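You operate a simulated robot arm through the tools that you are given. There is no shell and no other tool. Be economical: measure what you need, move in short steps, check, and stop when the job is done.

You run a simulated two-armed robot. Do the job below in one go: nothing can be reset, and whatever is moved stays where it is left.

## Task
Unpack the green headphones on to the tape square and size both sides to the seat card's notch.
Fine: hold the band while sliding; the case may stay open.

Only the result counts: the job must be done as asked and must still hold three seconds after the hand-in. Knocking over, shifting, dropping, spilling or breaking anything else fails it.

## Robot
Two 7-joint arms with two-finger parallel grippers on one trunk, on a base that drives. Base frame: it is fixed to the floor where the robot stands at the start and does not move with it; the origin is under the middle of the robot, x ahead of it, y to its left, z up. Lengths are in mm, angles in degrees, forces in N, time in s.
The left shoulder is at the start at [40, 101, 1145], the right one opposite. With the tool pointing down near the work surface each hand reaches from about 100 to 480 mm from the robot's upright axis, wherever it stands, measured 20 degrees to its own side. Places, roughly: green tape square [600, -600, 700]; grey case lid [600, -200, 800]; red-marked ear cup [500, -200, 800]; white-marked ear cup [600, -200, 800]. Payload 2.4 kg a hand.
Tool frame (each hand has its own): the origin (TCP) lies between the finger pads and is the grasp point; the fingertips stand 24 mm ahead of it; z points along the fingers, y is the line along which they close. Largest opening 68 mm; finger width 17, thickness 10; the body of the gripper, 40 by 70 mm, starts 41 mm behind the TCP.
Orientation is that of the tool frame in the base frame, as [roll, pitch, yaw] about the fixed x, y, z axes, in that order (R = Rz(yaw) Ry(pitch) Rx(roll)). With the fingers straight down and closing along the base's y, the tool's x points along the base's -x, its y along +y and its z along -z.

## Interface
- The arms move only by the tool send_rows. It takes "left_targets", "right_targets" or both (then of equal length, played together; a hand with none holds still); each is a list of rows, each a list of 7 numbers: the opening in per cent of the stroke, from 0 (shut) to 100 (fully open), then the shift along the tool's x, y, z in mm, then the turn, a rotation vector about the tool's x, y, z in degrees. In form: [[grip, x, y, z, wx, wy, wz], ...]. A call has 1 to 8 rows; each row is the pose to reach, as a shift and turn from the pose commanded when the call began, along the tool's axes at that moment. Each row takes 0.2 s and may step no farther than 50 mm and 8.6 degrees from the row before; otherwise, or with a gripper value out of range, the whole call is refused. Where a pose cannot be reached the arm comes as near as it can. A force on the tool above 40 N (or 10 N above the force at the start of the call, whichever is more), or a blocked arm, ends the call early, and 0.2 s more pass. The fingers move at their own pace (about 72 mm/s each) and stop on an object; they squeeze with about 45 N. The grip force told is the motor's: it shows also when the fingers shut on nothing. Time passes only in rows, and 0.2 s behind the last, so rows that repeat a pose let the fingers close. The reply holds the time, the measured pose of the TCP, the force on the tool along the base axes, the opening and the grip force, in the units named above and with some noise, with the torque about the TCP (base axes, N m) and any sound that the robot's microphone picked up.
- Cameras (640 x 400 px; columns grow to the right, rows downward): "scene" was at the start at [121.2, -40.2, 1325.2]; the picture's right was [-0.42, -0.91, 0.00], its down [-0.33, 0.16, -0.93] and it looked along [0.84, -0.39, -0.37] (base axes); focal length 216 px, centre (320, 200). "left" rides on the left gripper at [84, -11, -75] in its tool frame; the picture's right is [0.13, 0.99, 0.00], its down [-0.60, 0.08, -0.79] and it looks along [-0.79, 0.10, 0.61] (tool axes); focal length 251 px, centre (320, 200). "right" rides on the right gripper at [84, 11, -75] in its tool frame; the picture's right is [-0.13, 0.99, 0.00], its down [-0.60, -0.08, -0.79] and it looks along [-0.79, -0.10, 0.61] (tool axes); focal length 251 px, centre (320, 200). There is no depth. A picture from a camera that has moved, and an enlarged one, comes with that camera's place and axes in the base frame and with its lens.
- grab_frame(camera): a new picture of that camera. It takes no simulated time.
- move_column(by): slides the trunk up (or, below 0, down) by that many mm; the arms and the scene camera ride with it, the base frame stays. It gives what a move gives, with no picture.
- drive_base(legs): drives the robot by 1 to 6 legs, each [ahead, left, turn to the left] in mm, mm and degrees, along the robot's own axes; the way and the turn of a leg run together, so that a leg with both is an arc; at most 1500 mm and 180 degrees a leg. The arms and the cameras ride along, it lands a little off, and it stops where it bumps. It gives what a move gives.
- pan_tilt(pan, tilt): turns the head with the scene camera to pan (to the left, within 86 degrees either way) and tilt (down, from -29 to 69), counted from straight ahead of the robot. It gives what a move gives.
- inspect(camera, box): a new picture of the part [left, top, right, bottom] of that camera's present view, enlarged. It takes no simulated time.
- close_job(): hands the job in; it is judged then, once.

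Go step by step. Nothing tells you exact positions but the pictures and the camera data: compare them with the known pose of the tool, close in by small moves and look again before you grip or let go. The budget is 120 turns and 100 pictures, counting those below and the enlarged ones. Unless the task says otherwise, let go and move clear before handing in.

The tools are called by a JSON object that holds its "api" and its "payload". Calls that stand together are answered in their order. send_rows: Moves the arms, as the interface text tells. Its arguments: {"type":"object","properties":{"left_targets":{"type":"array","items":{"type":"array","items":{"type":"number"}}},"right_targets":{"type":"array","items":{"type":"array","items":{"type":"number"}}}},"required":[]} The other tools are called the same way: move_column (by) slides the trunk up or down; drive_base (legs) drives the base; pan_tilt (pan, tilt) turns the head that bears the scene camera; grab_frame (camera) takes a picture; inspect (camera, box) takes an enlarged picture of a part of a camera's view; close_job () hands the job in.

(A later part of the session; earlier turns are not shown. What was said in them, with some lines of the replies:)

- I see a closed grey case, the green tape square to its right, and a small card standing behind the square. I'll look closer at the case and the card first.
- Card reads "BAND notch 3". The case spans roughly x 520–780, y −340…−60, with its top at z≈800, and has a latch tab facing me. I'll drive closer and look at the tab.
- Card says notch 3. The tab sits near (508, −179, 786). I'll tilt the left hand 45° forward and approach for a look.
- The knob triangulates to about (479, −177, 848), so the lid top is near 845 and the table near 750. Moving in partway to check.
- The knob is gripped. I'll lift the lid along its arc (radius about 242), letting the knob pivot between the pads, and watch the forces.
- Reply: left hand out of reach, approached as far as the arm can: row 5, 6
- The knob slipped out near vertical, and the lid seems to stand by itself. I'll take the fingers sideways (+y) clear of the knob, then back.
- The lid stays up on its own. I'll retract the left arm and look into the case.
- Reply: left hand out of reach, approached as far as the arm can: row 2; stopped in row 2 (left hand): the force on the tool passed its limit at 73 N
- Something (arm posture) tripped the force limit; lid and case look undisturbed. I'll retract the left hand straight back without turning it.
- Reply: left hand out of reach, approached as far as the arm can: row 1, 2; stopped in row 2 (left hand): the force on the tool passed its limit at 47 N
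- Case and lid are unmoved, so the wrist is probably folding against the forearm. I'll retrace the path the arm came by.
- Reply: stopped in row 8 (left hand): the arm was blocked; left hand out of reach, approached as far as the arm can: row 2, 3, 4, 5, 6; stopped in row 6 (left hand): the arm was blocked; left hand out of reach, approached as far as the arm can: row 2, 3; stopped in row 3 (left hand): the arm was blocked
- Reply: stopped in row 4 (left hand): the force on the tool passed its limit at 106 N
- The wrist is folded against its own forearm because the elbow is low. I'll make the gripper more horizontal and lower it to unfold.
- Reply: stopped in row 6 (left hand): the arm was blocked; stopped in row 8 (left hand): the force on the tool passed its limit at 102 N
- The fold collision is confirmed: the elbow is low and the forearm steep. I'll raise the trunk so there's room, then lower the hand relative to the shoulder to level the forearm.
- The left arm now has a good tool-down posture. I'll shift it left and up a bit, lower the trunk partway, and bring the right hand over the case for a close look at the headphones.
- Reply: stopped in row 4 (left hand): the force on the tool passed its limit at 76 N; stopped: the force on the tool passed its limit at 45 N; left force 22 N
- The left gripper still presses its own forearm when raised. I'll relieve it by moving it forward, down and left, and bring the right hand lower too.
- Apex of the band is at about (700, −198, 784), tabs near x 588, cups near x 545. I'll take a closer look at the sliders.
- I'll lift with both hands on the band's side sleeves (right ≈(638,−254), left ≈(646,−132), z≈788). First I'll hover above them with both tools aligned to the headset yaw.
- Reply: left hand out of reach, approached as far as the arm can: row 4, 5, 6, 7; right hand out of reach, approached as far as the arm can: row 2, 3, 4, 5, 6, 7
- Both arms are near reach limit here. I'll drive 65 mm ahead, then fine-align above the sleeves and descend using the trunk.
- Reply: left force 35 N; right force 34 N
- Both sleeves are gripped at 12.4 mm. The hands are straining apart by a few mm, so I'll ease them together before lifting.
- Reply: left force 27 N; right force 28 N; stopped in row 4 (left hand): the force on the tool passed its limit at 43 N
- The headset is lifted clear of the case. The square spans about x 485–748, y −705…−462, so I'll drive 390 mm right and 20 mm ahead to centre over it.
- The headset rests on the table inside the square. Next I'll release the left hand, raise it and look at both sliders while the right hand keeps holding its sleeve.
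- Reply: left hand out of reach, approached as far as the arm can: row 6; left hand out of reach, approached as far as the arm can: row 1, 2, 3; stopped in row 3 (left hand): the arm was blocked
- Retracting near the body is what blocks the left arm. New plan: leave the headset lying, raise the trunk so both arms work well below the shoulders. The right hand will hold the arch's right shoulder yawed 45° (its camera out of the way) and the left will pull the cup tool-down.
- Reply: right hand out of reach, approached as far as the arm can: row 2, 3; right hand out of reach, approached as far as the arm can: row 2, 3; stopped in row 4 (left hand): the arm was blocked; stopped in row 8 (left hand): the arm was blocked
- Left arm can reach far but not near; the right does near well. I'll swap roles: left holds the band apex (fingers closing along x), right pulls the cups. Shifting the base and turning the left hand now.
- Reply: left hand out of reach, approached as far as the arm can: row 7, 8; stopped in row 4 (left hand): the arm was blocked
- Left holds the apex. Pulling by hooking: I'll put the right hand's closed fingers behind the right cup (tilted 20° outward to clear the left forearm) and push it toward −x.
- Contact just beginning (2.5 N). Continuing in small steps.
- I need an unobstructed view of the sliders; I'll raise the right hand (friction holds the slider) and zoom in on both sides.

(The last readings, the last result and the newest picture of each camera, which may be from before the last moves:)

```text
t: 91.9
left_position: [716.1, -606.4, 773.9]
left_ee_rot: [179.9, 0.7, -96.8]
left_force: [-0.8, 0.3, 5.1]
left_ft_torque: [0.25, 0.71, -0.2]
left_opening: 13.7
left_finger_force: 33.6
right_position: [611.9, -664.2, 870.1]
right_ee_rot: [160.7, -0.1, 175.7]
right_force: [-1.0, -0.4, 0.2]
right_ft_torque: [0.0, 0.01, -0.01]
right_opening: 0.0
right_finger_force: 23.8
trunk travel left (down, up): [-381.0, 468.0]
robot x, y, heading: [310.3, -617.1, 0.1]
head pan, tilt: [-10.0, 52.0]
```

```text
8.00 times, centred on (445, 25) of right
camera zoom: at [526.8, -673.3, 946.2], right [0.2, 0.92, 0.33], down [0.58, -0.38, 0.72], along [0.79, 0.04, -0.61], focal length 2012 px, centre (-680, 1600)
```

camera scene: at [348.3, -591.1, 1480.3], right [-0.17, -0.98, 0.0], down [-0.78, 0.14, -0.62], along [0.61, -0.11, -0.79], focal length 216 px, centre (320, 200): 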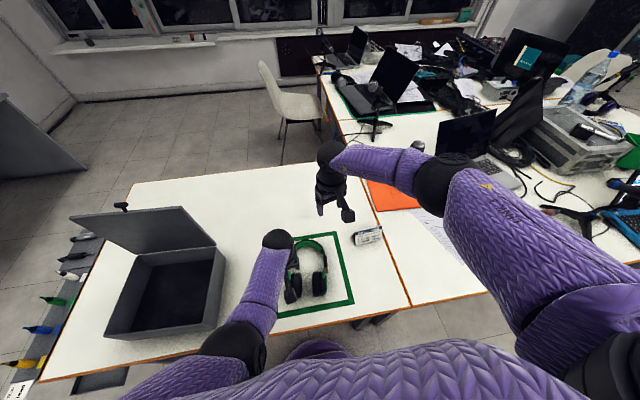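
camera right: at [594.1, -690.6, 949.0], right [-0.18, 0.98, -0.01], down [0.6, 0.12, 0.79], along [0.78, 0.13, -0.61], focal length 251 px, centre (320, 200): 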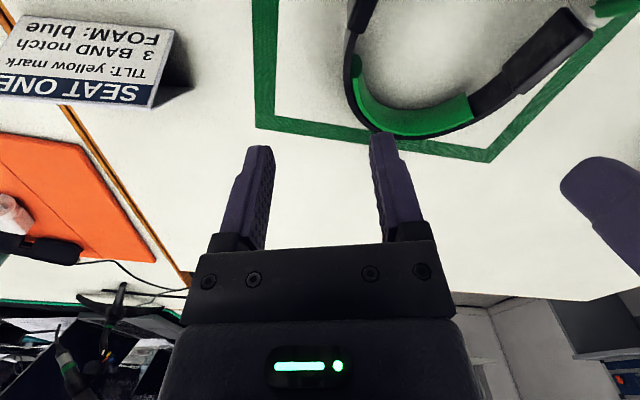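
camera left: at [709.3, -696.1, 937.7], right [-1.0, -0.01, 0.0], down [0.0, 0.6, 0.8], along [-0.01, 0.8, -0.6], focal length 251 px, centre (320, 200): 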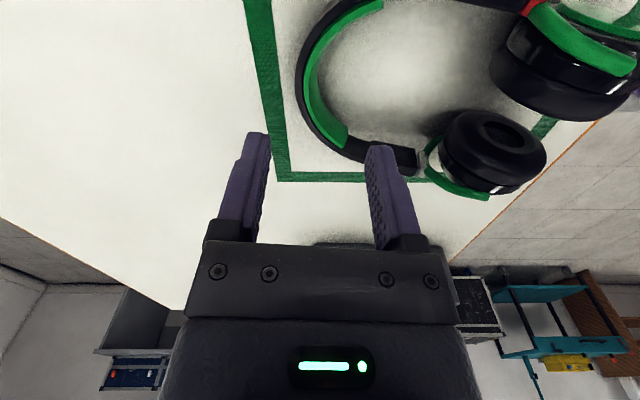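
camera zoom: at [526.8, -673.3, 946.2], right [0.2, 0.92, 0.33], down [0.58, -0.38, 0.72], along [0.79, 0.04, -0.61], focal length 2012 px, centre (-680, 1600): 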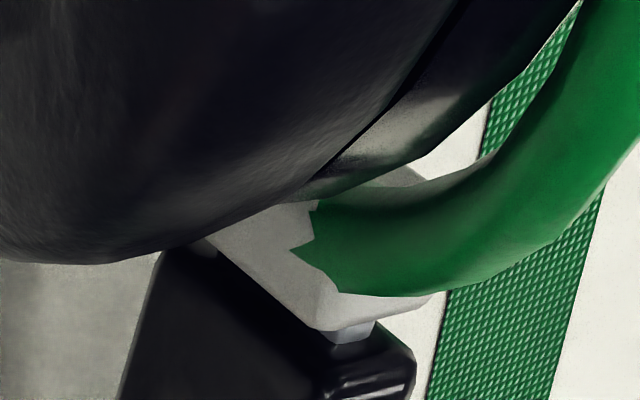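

{"api": "inspect", "payload": {"camera": "right", "box": [255, 50, 335, 100]}}

```text
8.00 times, centred on (295, 75) of right
camera zoom: at [526.8, -673.3, 946.2], right [0.2, 0.92, 0.33], down [0.58, -0.38, 0.72], along [0.79, 0.04, -0.61], focal length 2012 px, centre (520, 1200)
```

zoom: 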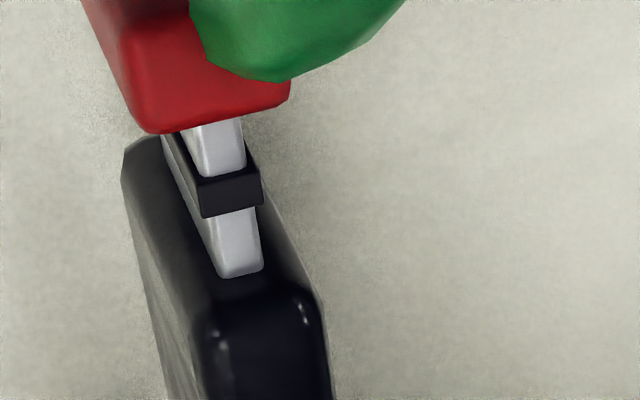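

One rib on the stem is now exposed on the right slider; the left shows none. I'll go back down and push the right cup about 12 mm further, then read the ribs.

{"api": "send_rows", "payload": {"right_targets": [[0, 0, 0, 35, 0, 0, 0], [0, 0, 0, 65, 0, 0, 0], [0, 0, 0, 88, 0, 0, 0], [0, 8, 0, 88, 0, 0, 0], [0, 15, 0, 88, 0, 0, 0], [0, 18, 0, 88, 0, 0, 0], [0, 20, 0, 88, 0, 0, 0], [0, 22, 0, 88, 0, 0, 0]]}}

{"api": "send_rows", "payload": {"right_targets": [[0, 1, 0, 0, 0, 0, 0], [0, 2, 0, 0, 0, 0, 0], [0, 3, 0, 0, 0, 0, 0], [0, 4, 0, 0, 0, 0, 0], [0, 5, 0, 0, 0, 0, 0], [0, 6, 0, 0, 0, 0, 0], [0, 7, 0, 0, 0, 0, 0]]}}

{"api": "send_rows", "payload": {"right_targets": [[0, -6, 0, 0, 0, 0, 0], [0, -10, 0, -25, 0, 0, 0], [0, -16, 0, -55, 0, 0, 0], [0, -22, 0, -88, 0, 0, 0]]}}

{"api": "inspect", "payload": {"camera": "right", "box": [250, 20, 346, 80]}}

```text
t: 93.7
left_position: [716.3, -606.9, 773.4]
left_ee_rot: [179.8, 0.8, -96.9]
left_force: [-1.8, -0.1, 5.6]
left_ft_torque: [0.16, 0.69, -0.13]
left_opening: 13.6
left_finger_force: 33.3
right_position: [591.9, -634.0, 788.1]
right_ee_rot: [160.7, -0.1, 175.5]
right_force: [2.9, 0.6, 0.9]
right_ft_torque: [0.04, -0.02, -0.02]
right_opening: 0.0
right_finger_force: 23.5
trunk travel left (down, up): [-381.0, 468.0]
robot x, y, heading: [309.9, -613.7, -0.3]
head pan, tilt: [-10.0, 52.0]
```

```text
t: 95.3
left_position: [717.2, -606.8, 773.6]
left_ee_rot: [179.8, 0.8, -96.9]
left_force: [-2.7, -0.6, 6.4]
left_ft_torque: [0.33, 0.74, 0.1]
left_opening: 13.7
left_finger_force: 34.0
right_position: [585.1, -634.0, 787.1]
right_ee_rot: [160.6, 0.0, 175.6]
right_force: [3.2, 1.4, 0.8]
right_ft_torque: [-0.01, 0.01, -0.03]
right_opening: 0.1
right_finger_force: 23.9
trunk travel left (down, up): [-381.0, 468.0]
robot x, y, heading: [310.3, -618.4, -0.1]
head pan, tilt: [-10.0, 52.0]
```

```text
t: 96.3
left_position: [716.1, -608.3, 772.3]
left_ee_rot: [179.8, 0.7, -96.9]
left_force: [-0.1, -0.8, 4.7]
left_ft_torque: [0.19, 0.74, 0.11]
left_opening: 14.1
left_finger_force: 33.8
right_position: [606.8, -663.8, 871.0]
right_ee_rot: [160.7, -0.1, 175.5]
right_force: [1.2, -0.1, 1.0]
right_ft_torque: [0.02, -0.05, 0.0]
right_opening: 0.1
right_finger_force: 23.8
trunk travel left (down, up): [-381.0, 468.0]
robot x, y, heading: [308.9, -620.6, 0.1]
head pan, tilt: [-10.0, 52.0]
```

```text
6.67 times, centred on (298, 50) of right
camera zoom: at [520.9, -672.8, 947.0], right [0.2, 0.92, 0.33], down [0.58, -0.38, 0.72], along [0.79, 0.04, -0.61], focal length 1676 px, centre (467, 1200)
```

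zoom: 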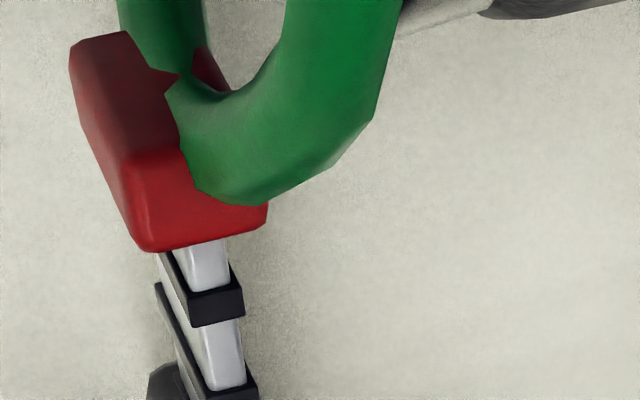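

{"api": "inspect", "payload": {"camera": "right", "box": [245, 45, 341, 105]}}

```text
6.67 times, centred on (293, 75) of right
camera zoom: at [520.9, -672.8, 947.0], right [0.2, 0.92, 0.33], down [0.58, -0.38, 0.72], along [0.79, 0.04, -0.61], focal length 1676 px, centre (500, 1033)
```

zoom: 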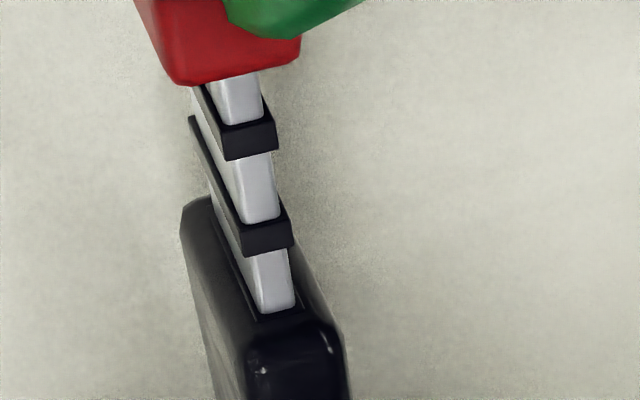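

Two ribs are out, the third sits right at the mouth, pitch ≈9.3 mm; zero ribs were showing at the fully-in start. So notch 3 means three ribs exposed, about 8 mm more. Pushing the right side there.

{"api": "send_rows", "payload": {"right_targets": [[0, 0, 0, 35, 0, 0, 0], [0, 0, 0, 65, 0, 0, 0], [0, 0, 0, 88, 0, 0, 0], [0, 8, 0, 88, 0, 0, 0], [0, 15, 0, 88, 0, 0, 0], [0, 20, 0, 88, 0, 0, 0], [0, 22, 0, 88, 0, 0, 0], [0, 24, 0, 88, 0, 0, 0]]}}

{"api": "send_rows", "payload": {"right_targets": [[0, 1, 0, 0, 0, 0, 0], [0, 2, 0, 0, 0, 0, 0], [0, 3, 0, 0, 0, 0, 0], [0, 4, 0, 0, 0, 0, 0], [0, 5, 0, 0, 0, 0, 0], [0, 5.5, 0, 0, 0, 0, 0]]}}

{"api": "send_rows", "payload": {"right_targets": [[0, -6, 0, 0, 0, 0, 0], [0, -10, 0, -25, 0, 0, 0], [0, -20, 0, -55, 0, 0, 0], [0, -30, 0, -88, 0, 0, 0]]}}

{"api": "inspect", "payload": {"camera": "right", "box": [245, 35, 341, 95]}}

```text
t: 98.1
left_position: [715.5, -608.2, 773.4]
left_ee_rot: [179.8, 0.7, -96.9]
left_force: [-1.3, 0.6, 4.5]
left_ft_torque: [0.3, 0.75, -0.17]
left_opening: 13.9
left_finger_force: 33.0
right_position: [584.5, -633.7, 787.5]
right_ee_rot: [160.8, 0.0, 175.6]
right_force: [1.8, -1.3, 3.0]
right_ft_torque: [0.0, 0.0, 0.05]
right_opening: 0.0
right_finger_force: 23.5
trunk travel left (down, up): [-381.0, 468.0]
robot x, y, heading: [310.1, -617.7, -0.2]
head pan, tilt: [-10.0, 52.0]
```

```text
t: 99.5
left_position: [715.9, -607.3, 773.4]
left_ee_rot: [179.8, 0.7, -96.9]
left_force: [-2.7, 0.0, 6.5]
left_ft_torque: [0.19, 0.75, 0.03]
left_opening: 13.7
left_finger_force: 33.5
right_position: [577.1, -633.3, 787.8]
right_ee_rot: [160.7, -0.1, 175.5]
right_force: [1.3, 0.4, 0.0]
right_ft_torque: [-0.03, 0.01, -0.01]
right_opening: 0.1
right_finger_force: 22.8
trunk travel left (down, up): [-381.0, 468.0]
robot x, y, heading: [309.7, -618.4, -0.3]
head pan, tilt: [-10.0, 52.0]
```

```text
t: 100.5
left_position: [717.5, -606.9, 773.6]
left_ee_rot: [179.8, 0.7, -97.0]
left_force: [0.1, -0.2, 4.9]
left_ft_torque: [0.17, 0.73, -0.08]
left_opening: 13.8
left_finger_force: 33.8
right_position: [606.4, -667.1, 869.6]
right_ee_rot: [160.8, 0.0, 175.6]
right_force: [-0.1, -0.6, 0.3]
right_ft_torque: [0.01, 0.0, 0.01]
right_opening: 0.1
right_finger_force: 23.7
trunk travel left (down, up): [-381.0, 468.0]
robot x, y, heading: [309.8, -620.0, -0.0]
head pan, tilt: [-10.0, 52.0]
```

```text
6.67 times, centred on (293, 65) of right
camera zoom: at [520.7, -674.6, 944.0], right [0.2, 0.92, 0.33], down [0.58, -0.38, 0.72], along [0.79, 0.04, -0.61], focal length 1676 px, centre (500, 1100)
```

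zoom: 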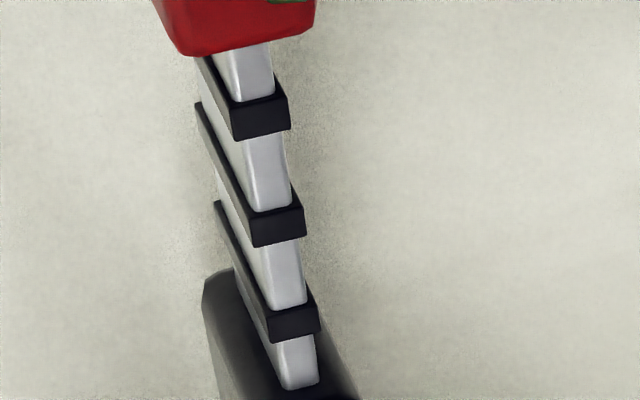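

Right side now shows three ribs. Next the left slider: same hook, tilted 35° to pass beneath the left forearm. Moving to hover and checking.

{"api": "send_rows", "payload": {"right_targets": [[0, -4, 10, 0, -5, 0, 0], [0, -8, 22, 5, -10, 0, 0], [0, -12, 34, 15, -15, 0, 0], [0, -12.2, 44, 26, -15, 0, 0]]}}

{"api": "inspect", "payload": {"camera": "right", "box": [220, 0, 460, 150]}}

```text
t: 101.5
left_position: [716.3, -606.9, 773.9]
left_ee_rot: [179.8, 0.8, -96.9]
left_force: [-0.2, 0.2, 4.8]
left_ft_torque: [0.15, 0.72, 0.1]
left_opening: 13.6
left_finger_force: 33.6
right_position: [623.1, -616.4, 858.9]
right_ee_rot: [145.7, -0.2, 175.5]
right_force: [-0.2, -0.5, 0.3]
right_ft_torque: [-0.02, 0.04, -0.01]
right_opening: 0.2
right_finger_force: 23.8
trunk travel left (down, up): [-381.0, 468.0]
robot x, y, heading: [306.9, -619.0, -0.0]
head pan, tilt: [-10.0, 52.0]
```

```text
2.67 times, centred on (340, 75) of right
camera zoom: at [535.7, -644.1, 927.7], right [0.19, 0.81, 0.56], down [0.56, -0.56, 0.61], along [0.8, 0.2, -0.56], focal length 670 px, centre (267, 533)
```

zoom: 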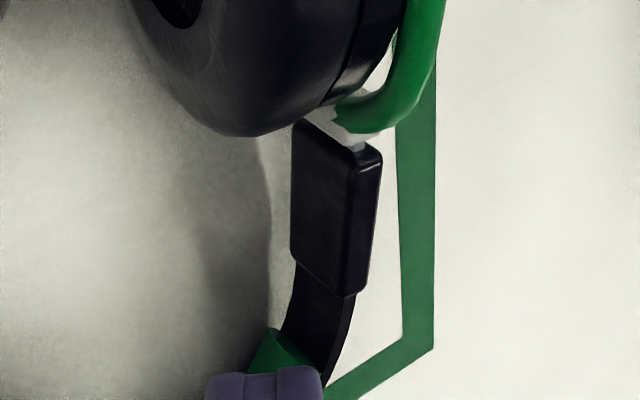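

The left yoke hook sits above sleeve height (z≈797, y≈−546, x≈611). I'll lower the fingers behind it and start pushing.

{"api": "send_rows", "payload": {"right_targets": [[0, -5, 8, 25, 0, 0, 0], [0, -5, 16, 50, 0, 0, 0], [0, -4, 16.4, 76, 0, 0, 0], [0, 2, 16.4, 76, 0, 0, 0], [0, 6, 16.4, 76, 0, 0, 0], [0, 10, 16.4, 76, 0, 0, 0], [0, 12, 16.4, 76, 0, 0, 0]]}}

{"api": "send_rows", "payload": {"right_targets": [[0, 1, 0, 0, 0, 0, 0], [0, 2, 0, 0, 0, 0, 0], [0, 3, 0, 0, 0, 0, 0], [0, 4, 0, 0, 0, 0, 0]]}}

```text
t: 103.1
left_position: [714.9, -607.8, 773.9]
left_ee_rot: [179.8, 0.7, -97.0]
left_force: [-1.3, -0.1, 7.8]
left_ft_torque: [0.16, 0.71, 0.16]
left_opening: 13.6
left_finger_force: 33.6
right_position: [615.0, -557.3, 807.2]
right_ee_rot: [145.8, 0.1, 175.4]
right_force: [3.1, -0.8, -0.1]
right_ft_torque: [0.01, -0.08, -0.06]
right_opening: 0.0
right_finger_force: 23.3
trunk travel left (down, up): [-381.0, 468.0]
robot x, y, heading: [307.2, -615.3, 0.2]
head pan, tilt: [-10.0, 52.0]
```

```text
t: 104.1
left_position: [716.4, -606.8, 772.1]
left_ee_rot: [179.8, 0.7, -97.0]
left_force: [-1.9, 0.5, 5.6]
left_ft_torque: [0.05, 0.72, 0.18]
left_opening: 13.7
left_finger_force: 33.6
right_position: [611.7, -557.0, 807.4]
right_ee_rot: [145.7, 0.0, 175.6]
right_force: [3.4, -1.0, 2.3]
right_ft_torque: [-0.02, -0.06, -0.04]
right_opening: 0.2
right_finger_force: 23.5
trunk travel left (down, up): [-381.0, 468.0]
robot x, y, heading: [311.9, -616.1, -0.2]
head pan, tilt: [-10.0, 52.0]
```

{"api": "send_rows", "payload": {"right_targets": [[0, 1.5, 0, 0, 0, 0, 0], [0, 3, 0, 0, 0, 0, 0], [0, 4.5, 0, 0, 0, 0, 0], [0, 6, 0, 0, 0, 0, 0], [0, 7.5, 0, 0, 0, 0, 0], [0, 9, 0, 0, 0, 0, 0], [0, 10, 0, 0, 0, 0, 0]]}}

{"api": "send_rows", "payload": {"right_targets": [[0, 1.5, 0, 0, 0, 0, 0], [0, 3, 0, 0, 0, 0, 0], [0, 4.5, 0, 0, 0, 0, 0], [0, 6, 0, 0, 0, 0, 0], [0, 7.5, 0, 0, 0, 0, 0], [0, 9, 0, 0, 0, 0, 0]]}}

{"api": "send_rows", "payload": {"right_targets": [[0, -6, 0, 0, 0, 0, 0], [0, -12, 0, -25, 0, 0, 0], [0, -22, -8, -50, 0, 0, 0], [0, -30, -16.4, -76, 0, 0, 0]]}}

{"api": "inspect", "payload": {"camera": "right", "box": [300, 0, 412, 70]}}

```text
t: 105.7
left_position: [715.9, -607.5, 772.3]
left_ee_rot: [179.7, 0.7, -96.9]
left_force: [-1.8, -0.3, 5.5]
left_ft_torque: [0.09, 0.72, 0.22]
left_opening: 13.6
left_finger_force: 34.0
right_position: [600.8, -556.2, 806.5]
right_ee_rot: [145.6, -0.1, 175.6]
right_force: [4.0, 0.7, 1.3]
right_ft_torque: [0.04, -0.05, -0.08]
right_opening: 0.3
right_finger_force: 23.7
trunk travel left (down, up): [-381.0, 468.0]
robot x, y, heading: [308.4, -620.5, -0.4]
head pan, tilt: [-10.0, 52.0]
```

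```text
t: 107.1
left_position: [718.3, -607.6, 772.8]
left_ee_rot: [179.8, 0.7, -97.0]
left_force: [-2.0, 0.4, 4.5]
left_ft_torque: [0.03, 0.73, 0.3]
left_opening: 13.2
left_finger_force: 33.3
right_position: [592.0, -556.6, 806.5]
right_ee_rot: [145.8, -0.1, 175.6]
right_force: [5.6, 0.8, 4.2]
right_ft_torque: [0.02, -0.08, -0.05]
right_opening: 0.0
right_finger_force: 23.8
trunk travel left (down, up): [-381.0, 468.0]
robot x, y, heading: [309.6, -620.9, -0.1]
head pan, tilt: [-10.0, 52.0]
```

```text
t: 108.1
left_position: [715.2, -607.0, 773.2]
left_ee_rot: [179.8, 0.7, -96.9]
left_force: [0.9, -0.8, 3.1]
left_ft_torque: [0.16, 0.74, 0.32]
left_opening: 13.2
left_finger_force: 33.7
right_position: [616.2, -616.5, 862.8]
right_ee_rot: [145.7, -0.1, 175.6]
right_force: [0.3, 0.6, 0.6]
right_ft_torque: [-0.03, 0.01, 0.04]
right_opening: 0.0
right_finger_force: 23.4
trunk travel left (down, up): [-381.0, 468.0]
robot x, y, heading: [312.3, -615.1, -0.1]
head pan, tilt: [-10.0, 52.0]
```

```text
5.71 times, centred on (356, 35) of right
camera zoom: at [530.2, -643.6, 929.8], right [0.19, 0.81, 0.56], down [0.56, -0.56, 0.61], along [0.8, 0.2, -0.56], focal length 1437 px, centre (114, 1143)
```

zoom: 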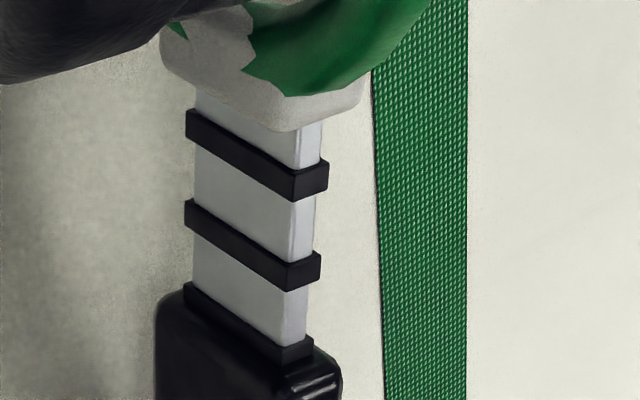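

Rib 3 just cleared the left mouth; matching the right side needs about 5 mm more. Pushing that and then checking.

{"api": "send_rows", "payload": {"right_targets": [[0, 0, 8, 25, 0, 0, 0], [0, 0, 16.4, 50, 0, 0, 0], [0, 0, 16.4, 76, 0, 0, 0], [0, 12, 16.4, 76, 0, 0, 0], [0, 24, 16.4, 76, 0, 0, 0], [0, 29, 16.4, 76, 0, 0, 0], [0, 31, 16.4, 76, 0, 0, 0], [0, 32.5, 16.4, 76, 0, 0, 0]]}}

{"api": "send_rows", "payload": {"right_targets": [[0, 1, 0, 0, 0, 0, 0], [0, 2, 0, 0, 0, 0, 0], [0, 2.4, 0, 0, 0, 0, 0], [0, 2.4, 0, 0, 0, 0, 0]]}}

{"api": "send_rows", "payload": {"right_targets": [[0, -6, 0, 0, 0, 0, 0], [0, -12, 0, -25, 0, 0, 0], [0, -22, -8, -50, 0, 0, 0], [0, -35, -16.4, -76, 0, 0, 0]]}}

{"api": "inspect", "payload": {"camera": "right", "box": [220, 0, 412, 120]}}

```text
t: 109.9
left_position: [717.0, -607.7, 772.0]
left_ee_rot: [179.8, 0.5, -97.0]
left_force: [-1.8, 0.6, 4.4]
left_ft_torque: [0.1, 0.73, 0.15]
left_opening: 13.5
left_finger_force: 33.4
right_position: [589.7, -556.1, 807.2]
right_ee_rot: [145.7, 0.1, 175.5]
right_force: [3.9, -0.6, 1.7]
right_ft_torque: [-0.06, -0.04, -0.05]
right_opening: 0.0
right_finger_force: 24.1
trunk travel left (down, up): [-381.0, 468.0]
robot x, y, heading: [311.2, -620.7, -0.0]
head pan, tilt: [-10.0, 52.0]
```

```text
t: 110.9
left_position: [716.4, -607.0, 773.5]
left_ee_rot: [179.8, 0.7, -96.8]
left_force: [-1.2, 0.2, 3.4]
left_ft_torque: [-0.14, 0.74, 0.08]
left_opening: 13.3
left_finger_force: 33.6
right_position: [586.5, -555.9, 808.3]
right_ee_rot: [145.8, -0.2, 175.7]
right_force: [1.3, -0.2, 0.0]
right_ft_torque: [-0.04, -0.06, -0.02]
right_opening: 0.1
right_finger_force: 24.0
trunk travel left (down, up): [-381.0, 468.0]
robot x, y, heading: [312.1, -618.8, 0.0]
head pan, tilt: [-10.0, 52.0]
```

```text
t: 111.9
left_position: [717.6, -608.6, 773.0]
left_ee_rot: [179.8, 0.8, -96.8]
left_force: [0.2, -1.1, 3.0]
left_ft_torque: [-0.17, 0.72, 0.11]
left_opening: 13.6
left_finger_force: 32.7
right_position: [617.0, -614.5, 861.4]
right_ee_rot: [145.7, -0.1, 175.6]
right_force: [0.7, -0.3, -0.4]
right_ft_torque: [0.04, 0.0, 0.02]
right_opening: 0.0
right_finger_force: 24.0
trunk travel left (down, up): [-381.0, 468.0]
robot x, y, heading: [313.4, -618.3, -0.0]
head pan, tilt: [-10.0, 52.0]
```

```text
3.33 times, centred on (316, 60) of right
camera zoom: at [530.6, -642.1, 929.4], right [0.19, 0.81, 0.56], down [0.56, -0.56, 0.61], along [0.8, 0.2, -0.56], focal length 838 px, centre (333, 667)
```

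zoom: 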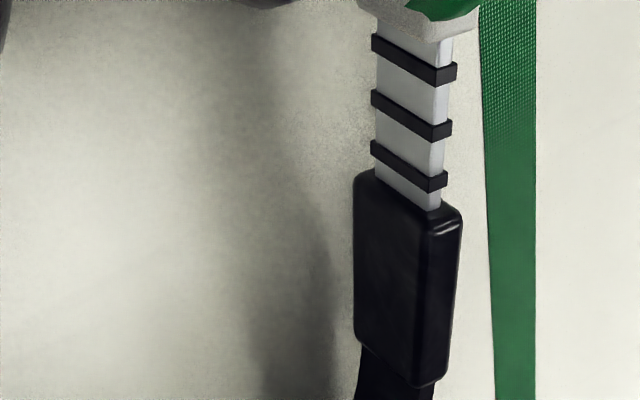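

Both sliders show three ribs, and the push force dropped at the end as if settling in a notch. I'll retract the right hand and check the placement in the square.

{"api": "send_rows", "payload": {"right_targets": [[0, 0, 0, -40, 0, 0, 0], [0, 0, 0, -80, 0, 0, 0], [0, 0, -10, -120, 8, 0, 0], [0, 0, -50, -140, 16, 0, 0], [0, 10, -95, -150, 24, 0, 0]]}}

{"api": "inspect", "payload": {"camera": "scene", "box": [220, 140, 420, 360]}}

```text
t: 113.1
left_position: [717.1, -607.8, 772.7]
left_ee_rot: [179.8, 0.6, -96.9]
left_force: [0.2, -0.5, 2.4]
left_ft_torque: [-0.06, 0.74, 0.13]
left_opening: 13.3
left_finger_force: 33.4
right_position: [599.2, -779.8, 934.8]
right_ee_rot: [169.8, 0.0, 175.6]
right_force: [-0.4, 0.2, 0.4]
right_ft_torque: [-0.04, -0.03, -0.01]
right_opening: 0.1
right_finger_force: 22.8
trunk travel left (down, up): [-381.0, 468.0]
robot x, y, heading: [313.1, -616.5, -0.4]
head pan, tilt: [-10.0, 52.0]
```

```text
refused: no pictures are left
```

No pictures remain, so I'll finish by pose data. I'll nudge the headset 5 mm back toward the square's centre while watching forces, then release and lift off with the trunk.

{"api": "send_rows", "payload": {"left_targets": [[0, 0, -1, 0, 0, 0, 0], [0, 0, -2, 0, 0, 0, 0], [0, 0, -3, 0, 0, 0, 0], [0, 0, -4, 0, 0, 0, 0], [0, 0, -5, 0, 0, 0, 0], [0, 0, -5, 0, 0, 0, 0]]}}

{"api": "send_rows", "payload": {"left_targets": [[20, 0, -5, 0, 0, 0, 0], [35, 0, 0, 0, 0, 0, 0], [45, 0, 0, 0, 0, 0, 0], [45, 0, 0, 0, 0, 0, 0]]}}

```text
t: 114.5
left_position: [720.6, -608.5, 773.8]
left_ee_rot: [179.8, 0.7, -96.9]
left_force: [0.2, 1.0, 3.2]
left_ft_torque: [0.07, 0.73, -0.23]
left_opening: 13.3
left_finger_force: 33.5
right_position: [599.5, -779.7, 934.7]
right_ee_rot: [169.7, -0.2, 175.6]
right_force: [-0.5, 0.4, -0.2]
right_ft_torque: [-0.06, 0.01, 0.0]
right_opening: 0.0
right_finger_force: 23.4
trunk travel left (down, up): [-381.0, 468.0]
robot x, y, heading: [310.7, -620.2, -0.2]
head pan, tilt: [-10.0, 52.0]
```

```text
t: 115.5
left_position: [721.0, -606.4, 773.1]
left_ee_rot: [179.9, 0.7, -96.9]
left_force: [-0.4, -0.1, 0.5]
left_ft_torque: [0.0, 0.02, 0.05]
left_opening: 30.6
left_finger_force: 0.1
left hand out of reach, approached as far as the arm can: row 1
right_position: [598.6, -778.4, 934.6]
right_ee_rot: [169.7, -0.1, 175.6]
right_force: [-0.1, -0.3, 0.8]
right_ft_torque: [0.02, 0.0, -0.02]
right_opening: 0.0
right_finger_force: 23.5
trunk travel left (down, up): [-381.0, 468.0]
robot x, y, heading: [313.5, -616.1, 0.3]
head pan, tilt: [-10.0, 52.0]
```

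{"api": "move_column", "payload": {"by": 30}}

{"api": "move_column", "payload": {"by": 170}}

```text
t: 116.2
left_position: [721.8, -607.6, 807.1]
left_ee_rot: [-179.6, 0.7, -96.9]
left_force: [-0.8, -0.4, 0.6]
left_ft_torque: [0.0, -0.02, -0.02]
left_opening: 30.7
left_finger_force: 0.0
right_position: [595.3, -777.1, 960.9]
right_ee_rot: [169.7, -0.1, 175.4]
right_force: [0.0, -0.9, 0.1]
right_ft_torque: [-0.01, -0.03, -0.01]
right_opening: 0.2
right_finger_force: 23.6
trunk travel left (down, up): [-411.0, 438.0]
robot x, y, heading: [312.7, -620.4, -0.1]
head pan, tilt: [-10.0, 52.0]
```

```text
t: 118.1
left_position: [727.3, -606.8, 993.6]
left_ee_rot: [-177.4, 1.0, -96.8]
left_force: [-0.8, 0.1, 0.8]
left_ft_torque: [-0.02, -0.02, -0.01]
left_opening: 30.6
left_finger_force: 0.0
right_position: [595.6, -776.9, 1130.4]
right_ee_rot: [169.7, -0.1, 175.6]
right_force: [-0.6, 0.2, 0.3]
right_ft_torque: [-0.03, -0.02, 0.02]
right_opening: 0.2
right_finger_force: 23.8
trunk travel left (down, up): [-581.0, 268.0]
robot x, y, heading: [307.9, -617.7, -0.2]
head pan, tilt: [-10.0, 52.0]
```

Both hands are clear, with no contact forces. The headset rests in the square and each slider shows three ribs. Handing in.

{"api": "close_job", "payload": {}}

```text
The job is handed in.
```

I moved the green headphones out of the case onto the tape square and sized both sides to notch 3. The case stays open.

- **Sizing:** I read notch 3 as three ribs showing on each slider, since none showed when fully closed. Both sides show three, but there was no other marking to confirm the count.
- **Placement:** The headphones lie inside the outer edge of the tape by my estimate. The front of the cups and the back of the band come close to, or slightly over, the tape itself. I ran out of pictures before the last 5 mm adjustment and the release, so I didn't check the final position by camera.
- **Other items:** I noticed nothing else knocked or shifted in the pictures I took.
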